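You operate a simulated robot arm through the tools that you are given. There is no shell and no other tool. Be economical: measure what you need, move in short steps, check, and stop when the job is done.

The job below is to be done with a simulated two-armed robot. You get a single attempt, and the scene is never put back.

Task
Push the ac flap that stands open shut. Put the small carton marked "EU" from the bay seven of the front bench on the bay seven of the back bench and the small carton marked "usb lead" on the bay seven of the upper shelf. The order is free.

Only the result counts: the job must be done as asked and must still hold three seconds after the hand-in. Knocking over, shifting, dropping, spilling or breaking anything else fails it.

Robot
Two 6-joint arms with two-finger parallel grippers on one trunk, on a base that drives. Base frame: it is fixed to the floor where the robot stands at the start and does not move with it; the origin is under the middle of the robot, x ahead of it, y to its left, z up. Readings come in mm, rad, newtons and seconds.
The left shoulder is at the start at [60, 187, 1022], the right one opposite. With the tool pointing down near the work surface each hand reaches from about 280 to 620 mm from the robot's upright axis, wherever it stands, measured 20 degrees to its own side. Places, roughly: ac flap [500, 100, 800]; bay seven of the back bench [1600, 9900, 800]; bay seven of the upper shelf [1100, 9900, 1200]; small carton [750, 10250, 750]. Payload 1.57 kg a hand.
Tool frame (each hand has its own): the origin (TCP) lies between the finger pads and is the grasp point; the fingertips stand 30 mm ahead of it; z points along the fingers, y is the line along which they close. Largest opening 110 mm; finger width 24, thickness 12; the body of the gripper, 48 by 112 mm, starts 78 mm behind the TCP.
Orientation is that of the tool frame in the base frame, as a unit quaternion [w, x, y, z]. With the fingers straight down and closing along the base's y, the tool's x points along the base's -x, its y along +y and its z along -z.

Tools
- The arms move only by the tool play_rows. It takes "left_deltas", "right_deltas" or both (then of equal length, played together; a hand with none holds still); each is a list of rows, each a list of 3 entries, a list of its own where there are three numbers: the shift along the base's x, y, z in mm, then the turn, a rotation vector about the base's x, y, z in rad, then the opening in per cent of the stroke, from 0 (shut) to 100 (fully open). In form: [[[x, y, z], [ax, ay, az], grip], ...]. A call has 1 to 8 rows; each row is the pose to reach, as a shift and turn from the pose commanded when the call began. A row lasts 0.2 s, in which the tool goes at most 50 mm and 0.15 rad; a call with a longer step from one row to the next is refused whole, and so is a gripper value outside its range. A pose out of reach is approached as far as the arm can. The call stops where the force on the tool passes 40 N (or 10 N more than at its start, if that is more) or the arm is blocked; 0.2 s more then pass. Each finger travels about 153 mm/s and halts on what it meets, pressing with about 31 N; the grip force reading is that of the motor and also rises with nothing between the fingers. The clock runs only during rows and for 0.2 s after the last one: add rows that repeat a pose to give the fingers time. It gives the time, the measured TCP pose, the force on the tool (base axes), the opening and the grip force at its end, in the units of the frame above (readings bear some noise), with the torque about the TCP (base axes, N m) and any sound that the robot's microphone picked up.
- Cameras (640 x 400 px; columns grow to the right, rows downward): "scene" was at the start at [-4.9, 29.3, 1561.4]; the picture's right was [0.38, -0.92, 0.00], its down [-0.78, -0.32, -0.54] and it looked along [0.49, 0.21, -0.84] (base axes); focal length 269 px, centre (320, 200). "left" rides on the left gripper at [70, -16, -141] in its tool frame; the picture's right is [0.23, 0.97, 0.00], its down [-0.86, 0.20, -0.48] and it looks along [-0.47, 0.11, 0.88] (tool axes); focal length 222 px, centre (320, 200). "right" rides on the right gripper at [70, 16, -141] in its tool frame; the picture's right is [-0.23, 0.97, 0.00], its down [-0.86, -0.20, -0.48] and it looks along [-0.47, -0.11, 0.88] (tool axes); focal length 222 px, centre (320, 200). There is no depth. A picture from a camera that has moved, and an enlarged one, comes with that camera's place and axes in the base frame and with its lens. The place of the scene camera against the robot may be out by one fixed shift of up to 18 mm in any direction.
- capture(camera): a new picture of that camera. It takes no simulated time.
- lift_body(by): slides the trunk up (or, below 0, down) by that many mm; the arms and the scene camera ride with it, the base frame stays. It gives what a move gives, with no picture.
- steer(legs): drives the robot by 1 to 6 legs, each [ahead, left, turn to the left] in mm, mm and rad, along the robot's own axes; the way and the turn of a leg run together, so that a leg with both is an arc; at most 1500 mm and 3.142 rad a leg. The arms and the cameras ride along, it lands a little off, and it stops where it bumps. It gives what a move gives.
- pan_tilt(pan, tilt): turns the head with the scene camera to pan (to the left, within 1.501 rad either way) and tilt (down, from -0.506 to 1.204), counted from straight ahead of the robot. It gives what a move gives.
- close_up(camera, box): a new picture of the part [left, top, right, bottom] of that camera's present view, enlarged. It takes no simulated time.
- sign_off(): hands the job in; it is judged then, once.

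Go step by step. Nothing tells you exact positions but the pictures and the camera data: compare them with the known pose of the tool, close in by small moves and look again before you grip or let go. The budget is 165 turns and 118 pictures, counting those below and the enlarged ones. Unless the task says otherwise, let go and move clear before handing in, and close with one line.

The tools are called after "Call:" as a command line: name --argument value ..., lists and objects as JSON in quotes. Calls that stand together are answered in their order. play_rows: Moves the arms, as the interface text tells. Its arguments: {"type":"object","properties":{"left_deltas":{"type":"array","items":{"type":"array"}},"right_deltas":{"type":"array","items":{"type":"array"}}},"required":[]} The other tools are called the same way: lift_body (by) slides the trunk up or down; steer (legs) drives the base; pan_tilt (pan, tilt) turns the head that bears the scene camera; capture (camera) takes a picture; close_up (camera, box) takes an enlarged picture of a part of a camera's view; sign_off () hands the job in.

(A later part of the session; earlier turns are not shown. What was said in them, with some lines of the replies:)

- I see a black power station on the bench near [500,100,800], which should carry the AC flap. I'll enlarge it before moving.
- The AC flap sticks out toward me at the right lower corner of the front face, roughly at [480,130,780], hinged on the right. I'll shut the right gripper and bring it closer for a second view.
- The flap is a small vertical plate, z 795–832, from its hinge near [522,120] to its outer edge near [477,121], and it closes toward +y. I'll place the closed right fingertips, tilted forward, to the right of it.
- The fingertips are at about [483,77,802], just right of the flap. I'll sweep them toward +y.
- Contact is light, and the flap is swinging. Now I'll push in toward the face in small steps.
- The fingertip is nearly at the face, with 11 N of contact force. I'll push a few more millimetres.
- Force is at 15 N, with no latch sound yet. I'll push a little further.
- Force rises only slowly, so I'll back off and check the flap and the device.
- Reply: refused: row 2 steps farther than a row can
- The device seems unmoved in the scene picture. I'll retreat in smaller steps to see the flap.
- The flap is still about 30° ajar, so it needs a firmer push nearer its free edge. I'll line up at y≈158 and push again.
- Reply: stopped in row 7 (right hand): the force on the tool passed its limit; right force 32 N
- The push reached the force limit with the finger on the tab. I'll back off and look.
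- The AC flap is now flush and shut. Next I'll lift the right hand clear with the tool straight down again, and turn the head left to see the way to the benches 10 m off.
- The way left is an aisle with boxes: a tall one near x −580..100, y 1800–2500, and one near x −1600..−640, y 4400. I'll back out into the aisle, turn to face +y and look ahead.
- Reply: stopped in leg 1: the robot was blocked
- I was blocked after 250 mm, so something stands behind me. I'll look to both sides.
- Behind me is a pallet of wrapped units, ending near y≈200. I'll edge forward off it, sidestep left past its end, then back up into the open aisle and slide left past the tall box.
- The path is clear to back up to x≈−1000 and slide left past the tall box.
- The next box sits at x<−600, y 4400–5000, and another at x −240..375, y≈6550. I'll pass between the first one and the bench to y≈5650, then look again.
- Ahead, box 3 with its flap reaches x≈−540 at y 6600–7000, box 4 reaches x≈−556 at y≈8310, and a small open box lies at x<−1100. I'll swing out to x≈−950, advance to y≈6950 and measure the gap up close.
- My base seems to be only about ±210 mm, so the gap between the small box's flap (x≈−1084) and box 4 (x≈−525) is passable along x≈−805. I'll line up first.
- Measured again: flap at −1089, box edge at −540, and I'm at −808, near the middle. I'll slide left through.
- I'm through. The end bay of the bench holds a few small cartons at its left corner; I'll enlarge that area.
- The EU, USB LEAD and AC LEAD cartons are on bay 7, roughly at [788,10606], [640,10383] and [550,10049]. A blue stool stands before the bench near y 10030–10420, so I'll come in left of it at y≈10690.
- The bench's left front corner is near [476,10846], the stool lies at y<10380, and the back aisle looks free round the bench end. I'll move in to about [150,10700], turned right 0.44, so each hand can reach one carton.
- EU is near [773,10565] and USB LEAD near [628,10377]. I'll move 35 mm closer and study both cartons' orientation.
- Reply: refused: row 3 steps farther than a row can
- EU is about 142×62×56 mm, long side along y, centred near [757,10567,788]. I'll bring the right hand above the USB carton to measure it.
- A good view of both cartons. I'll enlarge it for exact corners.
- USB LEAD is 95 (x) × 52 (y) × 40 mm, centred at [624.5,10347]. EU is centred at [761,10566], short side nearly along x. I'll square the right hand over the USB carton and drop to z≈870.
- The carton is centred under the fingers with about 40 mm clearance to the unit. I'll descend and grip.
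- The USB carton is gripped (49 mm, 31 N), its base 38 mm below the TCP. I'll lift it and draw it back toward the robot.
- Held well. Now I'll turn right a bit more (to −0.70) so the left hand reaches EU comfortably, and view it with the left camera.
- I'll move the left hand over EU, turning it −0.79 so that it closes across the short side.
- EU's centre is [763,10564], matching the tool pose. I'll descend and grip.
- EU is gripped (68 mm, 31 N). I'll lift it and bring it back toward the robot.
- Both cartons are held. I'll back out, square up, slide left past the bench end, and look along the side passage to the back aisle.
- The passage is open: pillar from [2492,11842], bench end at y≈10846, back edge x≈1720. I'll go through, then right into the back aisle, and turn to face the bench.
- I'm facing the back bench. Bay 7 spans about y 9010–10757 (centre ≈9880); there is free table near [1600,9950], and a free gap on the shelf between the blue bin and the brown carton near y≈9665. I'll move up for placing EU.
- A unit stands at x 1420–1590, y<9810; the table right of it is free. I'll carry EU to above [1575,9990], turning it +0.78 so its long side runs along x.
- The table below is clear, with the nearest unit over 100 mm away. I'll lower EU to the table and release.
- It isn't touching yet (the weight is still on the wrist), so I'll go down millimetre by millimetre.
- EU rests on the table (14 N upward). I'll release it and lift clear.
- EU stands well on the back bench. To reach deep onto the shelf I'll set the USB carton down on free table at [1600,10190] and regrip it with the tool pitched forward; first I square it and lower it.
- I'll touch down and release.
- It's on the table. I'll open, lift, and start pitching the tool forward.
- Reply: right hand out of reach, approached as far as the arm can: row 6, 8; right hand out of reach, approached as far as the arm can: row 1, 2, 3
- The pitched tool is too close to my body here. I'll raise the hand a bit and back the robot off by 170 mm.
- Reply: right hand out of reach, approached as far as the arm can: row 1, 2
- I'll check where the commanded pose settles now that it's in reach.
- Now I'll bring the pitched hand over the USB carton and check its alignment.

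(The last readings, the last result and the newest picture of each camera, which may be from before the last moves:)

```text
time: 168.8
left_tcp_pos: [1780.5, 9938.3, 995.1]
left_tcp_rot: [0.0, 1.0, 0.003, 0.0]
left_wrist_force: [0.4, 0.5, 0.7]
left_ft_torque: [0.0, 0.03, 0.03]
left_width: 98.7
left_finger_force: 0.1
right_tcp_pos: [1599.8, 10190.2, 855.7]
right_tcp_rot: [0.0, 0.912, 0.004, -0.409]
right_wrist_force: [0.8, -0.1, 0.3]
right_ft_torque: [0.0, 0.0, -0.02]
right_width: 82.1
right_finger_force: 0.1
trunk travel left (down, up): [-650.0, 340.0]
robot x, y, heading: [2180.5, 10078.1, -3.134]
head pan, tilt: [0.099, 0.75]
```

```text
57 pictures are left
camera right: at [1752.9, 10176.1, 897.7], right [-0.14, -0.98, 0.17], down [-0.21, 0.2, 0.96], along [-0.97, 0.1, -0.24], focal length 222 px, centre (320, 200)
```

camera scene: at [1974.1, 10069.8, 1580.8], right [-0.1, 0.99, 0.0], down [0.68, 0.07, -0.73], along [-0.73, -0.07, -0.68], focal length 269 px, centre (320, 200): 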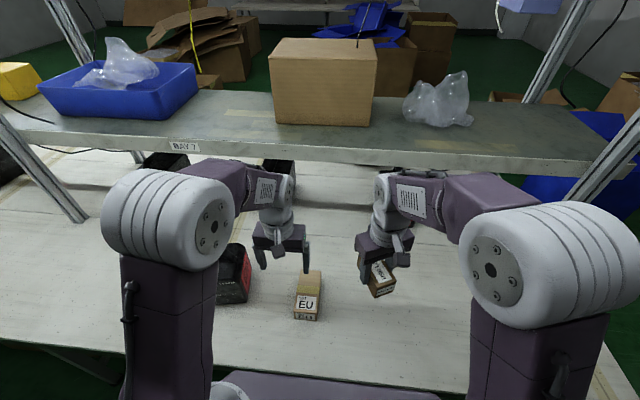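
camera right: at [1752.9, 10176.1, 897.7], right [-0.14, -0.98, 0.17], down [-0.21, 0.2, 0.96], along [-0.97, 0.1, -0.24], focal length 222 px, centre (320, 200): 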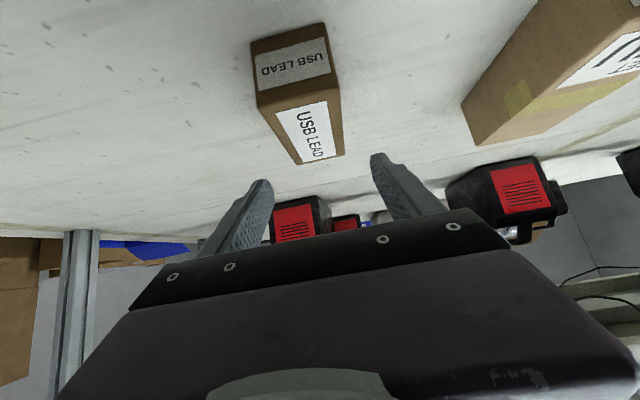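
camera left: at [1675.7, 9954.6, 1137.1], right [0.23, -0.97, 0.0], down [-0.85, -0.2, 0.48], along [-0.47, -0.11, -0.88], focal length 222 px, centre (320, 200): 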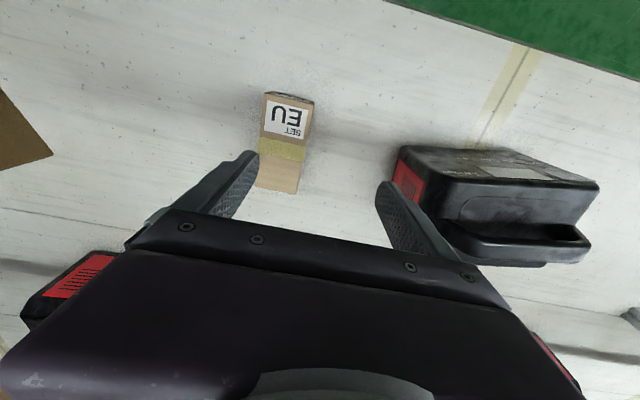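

It's aligned. I'll descend and grip.

Call:
play_rows --right_deltas '[[[0, 0, -25], [0, 0, 0], 75], [[0, 0, -45], [0, 0, 0], 75], [[0, 0, -57], [0, 0, 0], 75], [[0, 0, -57], [0, 0, 0], 30], [[0, 0, -57], [0, 0, 0], 30], [[0, 0, -57], [0, 0, 0], 30]]'

Call:
capture --camera "right"

```text
time: 170.2
left_tcp_pos: [1779.7, 9939.7, 995.6]
left_tcp_rot: [0.0, 1.0, 0.002, 0.001]
left_wrist_force: [0.6, -0.2, -0.1]
left_ft_torque: [0.0, -0.02, -0.02]
left_width: 99.3
left_finger_force: 0.0
right_tcp_pos: [1602.5, 10190.0, 799.4]
right_tcp_rot: [0.001, 0.912, 0.004, -0.409]
right_wrist_force: [-0.4, -0.1, 0.6]
right_ft_torque: [0.03, 0.08, 0.02]
right_width: 49.6
right_finger_force: 31.1
trunk travel left (down, up): [-650.0, 340.0]
robot x, y, heading: [2173.9, 10078.0, -3.134]
head pan, tilt: [0.099, 0.75]
```

```text
56 pictures are left
camera right: at [1755.4, 10175.3, 841.1], right [-0.14, -0.98, 0.17], down [-0.21, 0.2, 0.96], along [-0.97, 0.1, -0.24], focal length 222 px, centre (320, 200)
```

right: 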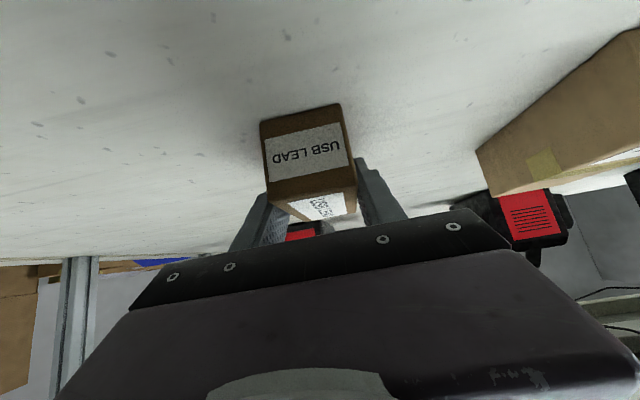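

Gripped. I'll lift it 100 mm, then raise the trunk to see the shelf.

Call:
play_rows --right_deltas '[[[0, 0, 35], [0, 0, 0], 30], [[0, 0, 70], [0, 0, 0], 30], [[0, 0, 100], [0, 0, 0], 30]]'

Call:
lift_body --by 335

Call:
pan_tilt --pan 0.2 --tilt 0.65

Call:
capture --camera "scene"

Call:
capture --camera "right"

```text
time: 170.9
left_tcp_pos: [1780.0, 9939.4, 996.7]
left_tcp_rot: [-0.001, 1.0, 0.004, 0.0]
left_wrist_force: [0.0, -0.2, 0.0]
left_ft_torque: [-0.01, 0.03, -0.02]
left_width: 99.0
left_finger_force: 0.0
right_tcp_pos: [1604.4, 10187.9, 900.5]
right_tcp_rot: [0.0, 0.912, 0.004, -0.409]
right_wrist_force: [-0.1, -0.5, -0.5]
right_ft_torque: [0.03, -0.02, 0.05]
right_width: 49.4
right_finger_force: 30.5
trunk travel left (down, up): [-650.0, 340.0]
robot x, y, heading: [2179.0, 10077.9, -3.13]
head pan, tilt: [0.099, 0.75]
```

```text
time: 174.2
left_tcp_pos: [1780.0, 9939.4, 1329.9]
left_tcp_rot: [0.0, 1.0, 0.003, 0.002]
left_wrist_force: [-0.1, -0.5, -0.2]
left_ft_torque: [-0.03, -0.04, -0.01]
left_width: 99.0
left_finger_force: 0.1
right_tcp_pos: [1604.4, 10187.2, 1234.6]
right_tcp_rot: [0.001, 0.913, 0.004, -0.409]
right_wrist_force: [0.1, -1.0, -1.1]
right_ft_torque: [0.0, -0.02, -0.03]
right_width: 49.4
right_finger_force: 31.0
trunk travel left (down, up): [-985.0, 5.0]
robot x, y, heading: [2182.6, 10077.4, -3.134]
head pan, tilt: [0.099, 0.75]
```

```text
time: 174.9
left_tcp_pos: [1778.7, 9937.6, 1331.2]
left_tcp_rot: [0.001, 1.0, 0.004, 0.001]
left_wrist_force: [0.5, 0.3, -0.6]
left_ft_torque: [-0.03, -0.01, 0.01]
left_width: 99.1
left_finger_force: 0.0
right_tcp_pos: [1603.0, 10188.2, 1234.2]
right_tcp_rot: [0.001, 0.913, 0.004, -0.409]
right_wrist_force: [0.4, -0.8, 0.1]
right_ft_torque: [-0.01, -0.03, -0.01]
right_width: 49.5
right_finger_force: 31.1
trunk travel left (down, up): [-985.0, 5.0]
robot x, y, heading: [2176.3, 10076.9, -3.134]
head pan, tilt: [0.201, 0.649]
```

```text
55 pictures are left
camera scene: at [2143.3, 10062.6, 1924.4], right [-0.21, 0.98, 0.0], down [0.59, 0.12, -0.8], along [-0.78, -0.16, -0.61], focal length 269 px, centre (320, 200)
```

scene: 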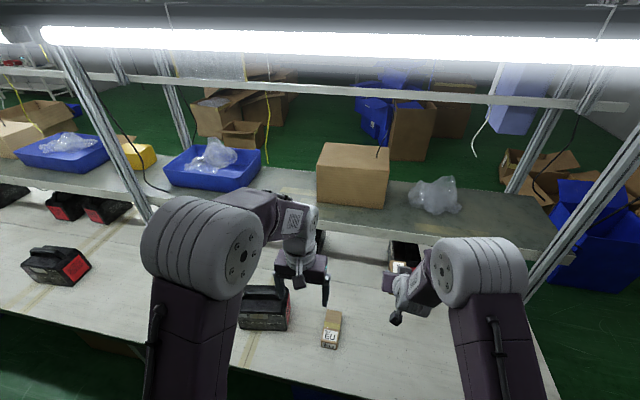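

```text
54 pictures are left
camera right: at [1755.9, 10172.8, 1276.0], right [-0.14, -0.98, 0.17], down [-0.21, 0.2, 0.96], along [-0.97, 0.1, -0.24], focal length 222 px, centre (320, 200)
```

right: 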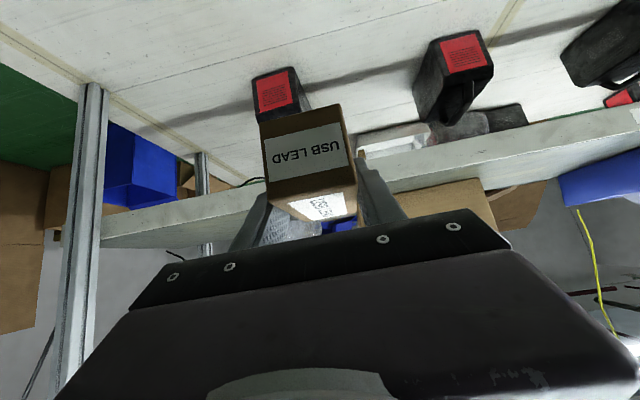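

The shelf top triangulates to z≈1187, its near edge to x≈1335, and the free gap to y≈9530–9860. I'll raise the hand 75 mm, then drive so the right hand faces y≈9700.

Call:
play_rows --right_deltas '[[[0, 0, 40], [0, 0, 0], 30], [[0, 0, 75], [0, 0, 0], 30], [[0, 0, 75], [0, 0, 0], 30]]'

Call:
steer --legs '[[0, 0, -0.007], [0, 488, 0], [120, 0, 0]]'

Call:
pan_tilt --pan -0.1 --tilt 0.75

Call:
capture --camera "scene"

Call:
capture --camera "right"

```text
time: 175.7
left_tcp_pos: [1779.0, 9939.3, 1330.7]
left_tcp_rot: [0.0, 1.0, 0.003, 0.001]
left_wrist_force: [-0.3, -0.2, 0.0]
left_ft_torque: [0.01, -0.06, 0.0]
left_width: 99.0
left_finger_force: 0.0
right_tcp_pos: [1604.7, 10188.5, 1309.4]
right_tcp_rot: [0.001, 0.913, 0.005, -0.408]
right_wrist_force: [0.2, 0.1, -1.0]
right_ft_torque: [0.0, -0.04, 0.02]
right_width: 49.5
right_finger_force: 31.0
trunk travel left (down, up): [-985.0, 5.0]
robot x, y, heading: [2178.5, 10078.1, -3.137]
head pan, tilt: [0.201, 0.649]
```

```text
time: 179.8
left_tcp_pos: [1665.7, 9448.2, 1331.8]
left_tcp_rot: [0.0, 1.0, 0.0, -0.001]
left_wrist_force: [0.4, 0.3, 0.7]
left_ft_torque: [0.0, 0.05, 0.01]
left_width: 98.6
left_finger_force: 0.0
right_tcp_pos: [1493.4, 9698.8, 1313.1]
right_tcp_rot: [-0.001, 0.912, 0.0, -0.411]
right_wrist_force: [-0.3, -0.3, -1.4]
right_ft_torque: [-0.02, 0.02, 0.0]
right_width: 49.5
right_finger_force: 31.3
trunk travel left (down, up): [-985.0, 5.0]
robot x, y, heading: [2060.3, 9585.3, -3.145]
head pan, tilt: [0.201, 0.649]
```

```text
time: 180.6
left_tcp_pos: [1660.3, 9447.5, 1331.2]
left_tcp_rot: [0.0, 1.0, 0.0, 0.001]
left_wrist_force: [0.1, 0.0, 0.3]
left_ft_torque: [0.05, -0.01, 0.03]
left_width: 99.0
left_finger_force: 0.0
right_tcp_pos: [1487.3, 9699.5, 1310.3]
right_tcp_rot: [-0.001, 0.913, 0.001, -0.408]
right_wrist_force: [0.4, -0.3, -1.4]
right_ft_torque: [-0.04, 0.03, 0.01]
right_width: 49.6
right_finger_force: 31.0
trunk travel left (down, up): [-985.0, 5.0]
robot x, y, heading: [2059.3, 9582.4, -3.144]
head pan, tilt: [-0.099, 0.75]
```

```text
53 pictures are left
camera scene: at [2026.2, 9594.1, 1915.8], right [0.1, 1.0, 0.0], down [0.68, -0.07, -0.73], along [-0.73, 0.07, -0.68], focal length 269 px, centre (320, 200)
```

scene: 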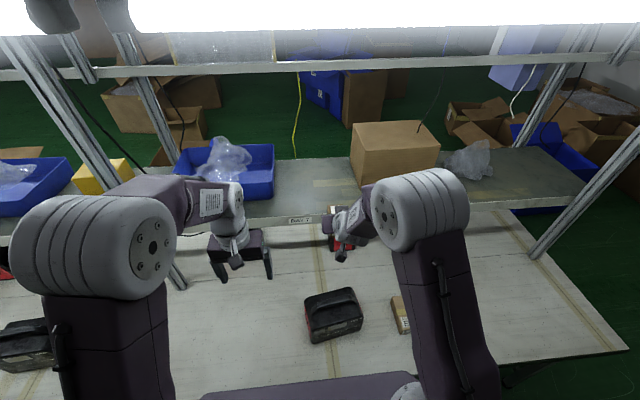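

```text
52 pictures are left
camera right: at [1639.7, 9683.1, 1351.5], right [-0.15, -0.97, 0.17], down [-0.21, 0.2, 0.96], along [-0.97, 0.11, -0.24], focal length 222 px, centre (320, 200)
```

right: 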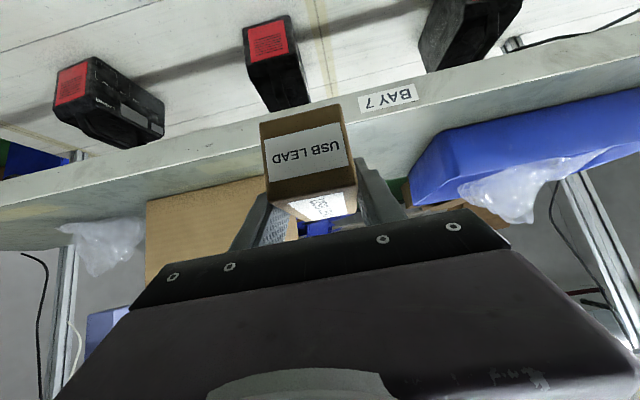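

The gap on the shelf runs y≈9490–9827, so I'll aim at [1245,9660]. Next I drive 105 mm closer and extend the hand over the shelf.

Call:
steer --legs '[[105, 0, 0]]'

Call:
play_rows --right_deltas '[[[-35, -10, 0], [0, 0, 0], 30], [[-70, -20, 0], [0, 0, 0], 30], [[-100, -30, 0], [0, 0, 0], 30], [[-130, -38, 0], [0, 0, 0], 30], [[-130, -38, 0], [0, 0, 0], 30]]'

Call:
capture --camera "right"

Call:
capture --camera "scene"

```text
time: 181.8
left_tcp_pos: [1567.6, 9447.7, 1334.3]
left_tcp_rot: [0.0, 1.0, 0.001, -0.003]
left_wrist_force: [0.8, 0.0, 0.6]
left_ft_torque: [-0.02, 0.03, -0.01]
left_width: 99.0
left_finger_force: 0.0
right_tcp_pos: [1394.8, 9699.4, 1314.0]
right_tcp_rot: [-0.001, 0.911, 0.001, -0.412]
right_wrist_force: [0.7, 0.5, -1.3]
right_ft_torque: [-0.02, 0.01, -0.03]
right_width: 49.3
right_finger_force: 31.3
trunk travel left (down, up): [-985.0, 5.0]
robot x, y, heading: [1959.8, 9583.9, 3.138]
head pan, tilt: [-0.099, 0.75]
```

```text
time: 182.9
left_tcp_pos: [1558.1, 9448.9, 1331.9]
left_tcp_rot: [0.0, 1.0, -0.001, 0.0]
left_wrist_force: [0.5, 0.4, 0.4]
left_ft_torque: [-0.03, 0.02, 0.01]
left_width: 99.0
left_finger_force: 0.1
right_tcp_pos: [1256.6, 9660.7, 1311.4]
right_tcp_rot: [0.0, 0.913, 0.001, -0.409]
right_wrist_force: [-0.1, 0.5, -0.3]
right_ft_torque: [-0.01, 0.0, 0.0]
right_width: 49.4
right_finger_force: 31.2
trunk travel left (down, up): [-985.0, 5.0]
robot x, y, heading: [1956.7, 9587.4, 3.141]
head pan, tilt: [-0.099, 0.75]
```

```text
51 pictures are left
camera right: at [1408.4, 9645.2, 1352.7], right [-0.15, -0.97, 0.17], down [-0.21, 0.2, 0.96], along [-0.97, 0.11, -0.24], focal length 222 px, centre (320, 200)
```

right: 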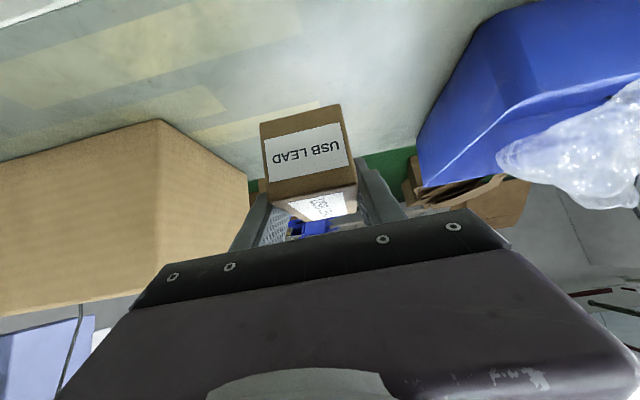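

```text
50 pictures are left
camera scene: at [1925.9, 9594.5, 1915.9], right [0.1, 0.99, 0.0], down [0.68, -0.07, -0.73], along [-0.73, 0.07, -0.68], focal length 269 px, centre (320, 200)
```

scene: 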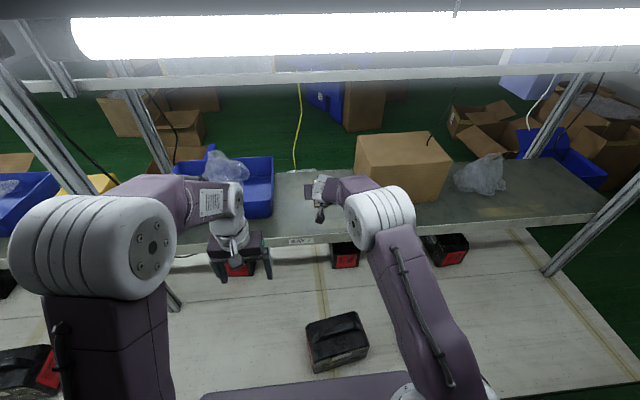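

The carton hangs above the shelf gap, about 25 mm inside the edge (edge x≈1328). I'll go 10 mm deeper and lower most of the way.

Call:
play_rows --right_deltas '[[[-5, 0, -25], [0, 0, 0], 30], [[-10, 0, -45], [0, 0, 0], 30], [[-10, 0, -60], [0, 0, 0], 30], [[-10, 0, -66], [0, 0, 0], 30]]'

Call:
capture --camera "right"

```text
time: 183.9
left_tcp_pos: [1557.6, 9449.4, 1330.3]
left_tcp_rot: [0.001, 1.0, -0.001, 0.001]
left_wrist_force: [0.2, 0.6, -0.1]
left_ft_torque: [-0.01, 0.03, 0.0]
left_width: 99.1
left_finger_force: 0.0
right_tcp_pos: [1244.8, 9661.9, 1243.7]
right_tcp_rot: [0.0, 0.913, 0.001, -0.409]
right_wrist_force: [0.2, -0.9, -0.7]
right_ft_torque: [-0.05, -0.01, 0.0]
right_width: 49.4
right_finger_force: 31.0
trunk travel left (down, up): [-985.0, 5.0]
robot x, y, heading: [1960.5, 9583.5, 3.139]
head pan, tilt: [-0.099, 0.75]
```

```text
49 pictures are left
camera right: at [1397.6, 9646.4, 1285.1], right [-0.15, -0.97, 0.17], down [-0.21, 0.2, 0.96], along [-0.97, 0.11, -0.24], focal length 222 px, centre (320, 200)
```

right: 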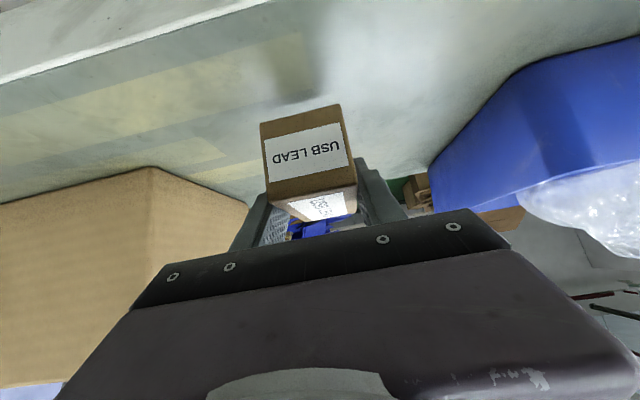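

I'll lower slowly in small steps, watching the force.

Call:
play_rows --right_deltas '[[[0, 0, -3], [0, 0, 0], 30], [[0, 0, -6], [0, 0, 0], 30], [[0, 0, -9], [0, 0, 0], 30], [[0, 0, -12], [0, 0, 0], 30]]'

```text
time: 184.9
left_tcp_pos: [1557.3, 9447.7, 1330.6]
left_tcp_rot: [0.0, 1.0, -0.001, 0.001]
left_wrist_force: [-0.7, 0.2, 0.0]
left_ft_torque: [0.0, 0.03, 0.03]
left_width: 99.0
left_finger_force: 0.0
right_tcp_pos: [1245.9, 9660.9, 1231.4]
right_tcp_rot: [-0.001, 0.912, 0.0, -0.409]
right_wrist_force: [-0.4, 0.5, -1.8]
right_ft_torque: [0.01, -0.02, -0.02]
right_width: 49.7
right_finger_force: 31.3
trunk travel left (down, up): [-985.0, 5.0]
robot x, y, heading: [1956.3, 9584.9, 3.142]
head pan, tilt: [-0.099, 0.75]
```

Call:
play_rows --right_deltas '[[[0, 0, -2], [0, 0, 0], 30], [[0, 0, -4], [0, 0, 0], 30], [[0, 0, -6], [0, 0, 0], 30], [[0, 0, -8], [0, 0, 0], 30]]'

Call:
capture --camera "right"

```text
time: 185.9
left_tcp_pos: [1557.8, 9447.4, 1330.6]
left_tcp_rot: [0.0, 1.0, -0.001, 0.0]
left_wrist_force: [0.1, 0.2, -0.4]
left_ft_torque: [-0.03, 0.0, 0.0]
left_width: 99.0
left_finger_force: 0.1
right_tcp_pos: [1245.5, 9660.4, 1224.8]
right_tcp_rot: [-0.002, 0.913, 0.0, -0.408]
right_wrist_force: [-0.3, 0.3, -0.6]
right_ft_torque: [0.0, -0.02, -0.01]
right_width: 49.7
right_finger_force: 31.5
trunk travel left (down, up): [-985.0, 5.0]
robot x, y, heading: [1958.3, 9585.5, 3.137]
head pan, tilt: [-0.099, 0.75]
```

```text
48 pictures are left
camera right: at [1397.7, 9644.8, 1265.8], right [-0.15, -0.97, 0.17], down [-0.21, 0.2, 0.96], along [-0.97, 0.11, -0.24], focal length 222 px, centre (320, 200)
```

right: 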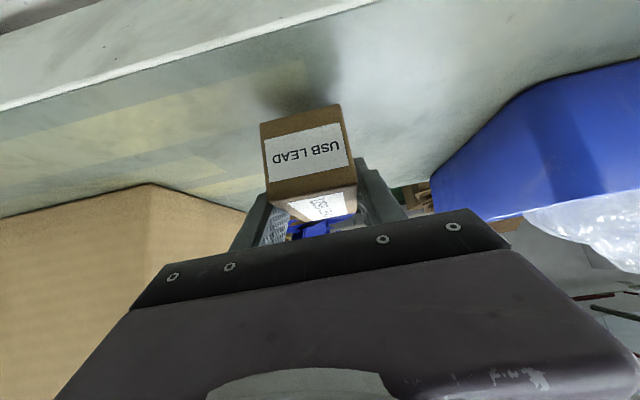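

The shadow shows a gap remains (edge parallax suggests z≈1165). I'll continue slowly down.

Call:
play_rows --right_deltas '[[[0, 0, -2], [0, 0, 0], 30], [[0, 0, -4], [0, 0, 0], 30], [[0, 0, -6], [0, 0, 0], 30], [[0, 0, -8], [0, 0, 0], 30], [[0, 0, -10], [0, 0, 0], 30]]'

Call:
close_up --camera "right" --box '[220, 60, 400, 200]'

```text
time: 187.2
left_tcp_pos: [1557.8, 9448.1, 1330.8]
left_tcp_rot: [0.001, 1.0, 0.0, 0.002]
left_wrist_force: [0.4, 0.0, -0.1]
left_ft_torque: [-0.03, 0.03, 0.02]
left_width: 99.2
left_finger_force: 0.1
right_tcp_pos: [1245.1, 9661.7, 1214.6]
right_tcp_rot: [-0.001, 0.913, 0.001, -0.409]
right_wrist_force: [-0.4, 0.7, -1.7]
right_ft_torque: [0.0, -0.02, 0.03]
right_width: 49.5
right_finger_force: 30.9
trunk travel left (down, up): [-985.0, 5.0]
robot x, y, heading: [1951.9, 9580.8, 3.139]
head pan, tilt: [-0.099, 0.75]
```

```text
2.86 times, centred on (310, 130) of right
camera zoom: at [1397.8, 9646.2, 1256.5], right [-0.15, -0.97, 0.17], down [-0.21, 0.2, 0.96], along [-0.97, 0.11, -0.24], focal length 635 px, centre (349, 400)
```

zoom: 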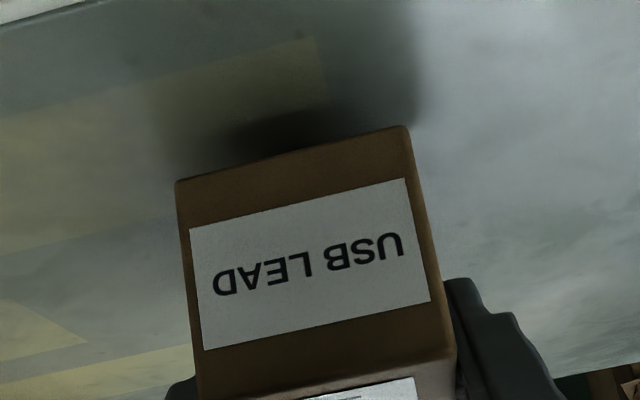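

Still no contact. I'll continue down in 2 mm steps.

Call:
play_rows --right_deltas '[[[0, 0, -2], [0, 0, 0], 30], [[0, 0, -4], [0, 0, 0], 30], [[0, 0, -6], [0, 0, 0], 30], [[0, 0, -8], [0, 0, 0], 30]]'

```text
time: 188.2
left_tcp_pos: [1557.1, 9448.5, 1329.9]
left_tcp_rot: [0.0, 1.0, 0.0, 0.001]
left_wrist_force: [-0.9, 0.0, 0.9]
left_ft_torque: [-0.01, -0.02, -0.02]
left_width: 99.0
left_finger_force: 0.0
right_tcp_pos: [1245.6, 9661.0, 1205.9]
right_tcp_rot: [-0.001, 0.913, 0.001, -0.408]
right_wrist_force: [0.2, -0.1, -1.3]
right_ft_torque: [0.03, -0.02, -0.01]
right_width: 49.2
right_finger_force: 30.6
trunk travel left (down, up): [-985.0, 5.0]
robot x, y, heading: [1955.1, 9583.8, 3.142]
head pan, tilt: [-0.099, 0.75]
```

Call:
play_rows --right_deltas '[[[0, 0, -1.5], [0, 0, 0], 30], [[0, 0, -3], [0, 0, 0], 30], [[0, 0, -4.5], [0, 0, 0], 30], [[0, 0, -6], [0, 0, 0], 30]]'

Call:
close_up --camera "right" --box '[220, 60, 400, 200]'

```text
time: 189.2
left_tcp_pos: [1558.1, 9448.9, 1330.9]
left_tcp_rot: [0.0, 1.0, 0.0, 0.001]
left_wrist_force: [-0.5, 0.5, 0.6]
left_ft_torque: [-0.01, -0.03, 0.01]
left_width: 99.0
left_finger_force: 0.0
right_tcp_pos: [1246.1, 9661.7, 1199.6]
right_tcp_rot: [-0.001, 0.913, 0.001, -0.408]
right_wrist_force: [-0.1, 0.0, -1.2]
right_ft_torque: [-0.03, 0.01, 0.0]
right_width: 49.4
right_finger_force: 31.3
trunk travel left (down, up): [-985.0, 5.0]
robot x, y, heading: [1953.6, 9584.7, 3.142]
head pan, tilt: [-0.099, 0.75]
```

```text
2.86 times, centred on (310, 130) of right
camera zoom: at [1398.6, 9645.2, 1241.6], right [-0.15, -0.97, 0.17], down [-0.21, 0.2, 0.96], along [-0.97, 0.11, -0.24], focal length 635 px, centre (349, 400)
```

zoom: 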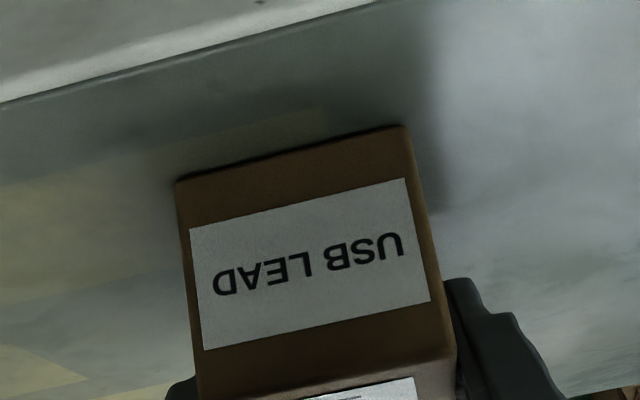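

Nearly down: the shadow now meets the carton, which sits inside the edge. Final millimetres.

Call:
play_rows --right_deltas '[[[0, 0, -1], [0, 0, 0], 30], [[0, 0, -2], [0, 0, 0], 30], [[0, 0, -3], [0, 0, 0], 30], [[0, 0, -4], [0, 0, 0], 30]]'

```text
time: 190.2
left_tcp_pos: [1560.8, 9447.6, 1331.8]
left_tcp_rot: [0.0, 1.0, 0.0, 0.0]
left_wrist_force: [-0.1, 0.7, 0.5]
left_ft_torque: [0.06, 0.02, -0.01]
left_width: 98.8
left_finger_force: 0.1
right_tcp_pos: [1246.2, 9662.1, 1199.7]
right_tcp_rot: [-0.001, 0.911, 0.0, -0.413]
right_wrist_force: [-4.5, 1.7, 19.6]
right_ft_torque: [-0.08, -0.65, 0.03]
right_width: 49.5
right_finger_force: 31.1
trunk travel left (down, up): [-985.0, 5.0]
robot x, y, heading: [1955.9, 9585.0, 3.14]
head pan, tilt: [-0.099, 0.75]
```

It's resting on the shelf (20 N upward). I'll ease off, release, and retract along the tool axis.

Call:
play_rows --right_deltas '[[[0, 0, 3], [0, 0, 0], 30], [[0, 0, 3], [0, 0, 0], 60], [[0, 0, 3], [0, 0, 0], 75], [[0, 0, 3], [0, 0, 0], 75], [[22, 0, 24], [0, 0, 0], 75], [[50, 0, 54], [0, 0, 0], 75], [[82, 0, 86], [0, 0, 0], 75], [[112, 0, 116], [0, 0, 0], 75]]'

Call:
capture --camera "right"

Call:
capture --camera "scene"

```text
time: 191.9
left_tcp_pos: [1560.2, 9449.5, 1332.2]
left_tcp_rot: [0.0, 1.0, 0.0, 0.001]
left_wrist_force: [-0.3, 1.1, 0.0]
left_ft_torque: [0.01, 0.0, 0.03]
left_width: 99.0
left_finger_force: 0.1
right_tcp_pos: [1360.0, 9660.5, 1311.1]
right_tcp_rot: [-0.001, 0.912, 0.001, -0.409]
right_wrist_force: [-0.3, -0.4, -0.1]
right_ft_torque: [-0.03, -0.02, 0.03]
right_width: 82.5
right_finger_force: 0.0
trunk travel left (down, up): [-985.0, 5.0]
robot x, y, heading: [1957.7, 9584.7, 3.139]
head pan, tilt: [-0.099, 0.75]
```

```text
45 pictures are left
camera right: at [1513.2, 9645.3, 1352.2], right [-0.15, -0.97, 0.17], down [-0.21, 0.2, 0.96], along [-0.97, 0.11, -0.24], focal length 222 px, centre (320, 200)
```

right: 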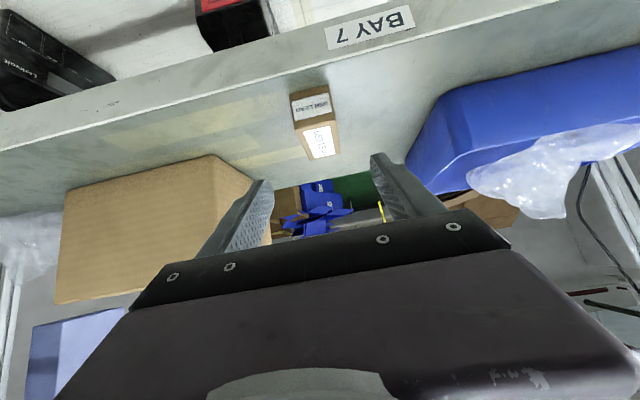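

```text
44 pictures are left
camera scene: at [1927.0, 9594.6, 1915.8], right [0.1, 0.99, 0.0], down [0.68, -0.07, -0.73], along [-0.73, 0.07, -0.68], focal length 269 px, centre (320, 200)
```

scene: 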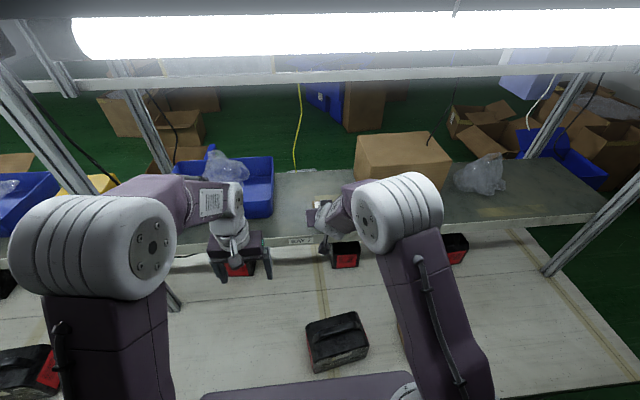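

USB LEAD stands on the shelf just behind the BAY 7 label. I'll back the robot clear and take a last look.

Call:
steer --legs '[[-300, 0, 0]]'

Call:
capture --camera "scene"

Call:
capture --camera "right"

```text
time: 194.0
left_tcp_pos: [1850.0, 9451.0, 1329.2]
left_tcp_rot: [0.0, 1.0, -0.005, 0.001]
left_wrist_force: [-0.2, 0.1, -0.4]
left_ft_torque: [0.01, -0.03, -0.02]
left_width: 99.1
left_finger_force: 0.1
right_tcp_pos: [1651.9, 9664.0, 1308.8]
right_tcp_rot: [-0.003, 0.913, -0.003, -0.407]
right_wrist_force: [-0.5, -0.1, -0.4]
right_ft_torque: [0.0, 0.0, -0.02]
right_width: 82.4
right_finger_force: 0.1
trunk travel left (down, up): [-985.0, 5.0]
robot x, y, heading: [2251.7, 9581.5, 3.126]
head pan, tilt: [-0.099, 0.75]
```

```text
43 pictures are left
camera scene: at [2216.6, 9593.4, 1915.8], right [0.11, 0.99, 0.0], down [0.68, -0.07, -0.73], along [-0.73, 0.08, -0.68], focal length 269 px, centre (320, 200)
```

scene: 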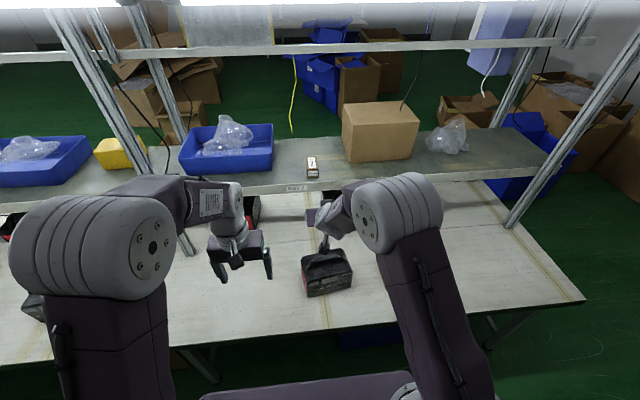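

```text
42 pictures are left
camera right: at [1804.6, 9647.5, 1350.4], right [-0.16, -0.97, 0.17], down [-0.21, 0.2, 0.96], along [-0.96, 0.12, -0.24], focal length 222 px, centre (320, 200)
```

right: 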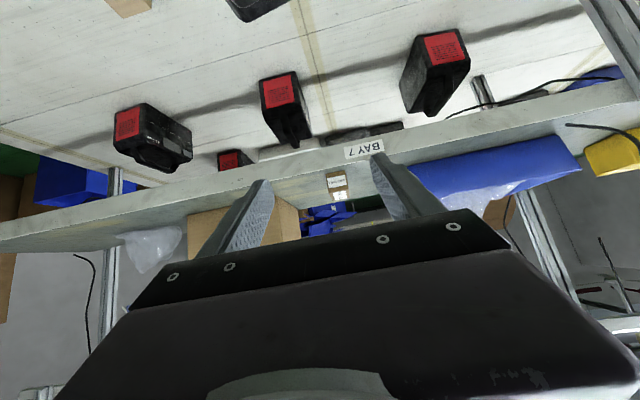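

The USB LEAD carton stands on the upper shelf of bay 7, EU stands on the back bench of bay 7, the AC flap was last seen flush and shut, and both hands are empty and clear. I'm handing in.

Call:
sign_off

```text
The job is handed in.
```

The AC flap is shut, the "EU" carton is on the back bench in bay seven, and the "usb lead" carton is on the upper shelf in bay seven. The power station may have slid about 4 mm under the push that shut the flap, and the base touched the wrapped pallet once while reversing at the start; nothing else appears to have moved.
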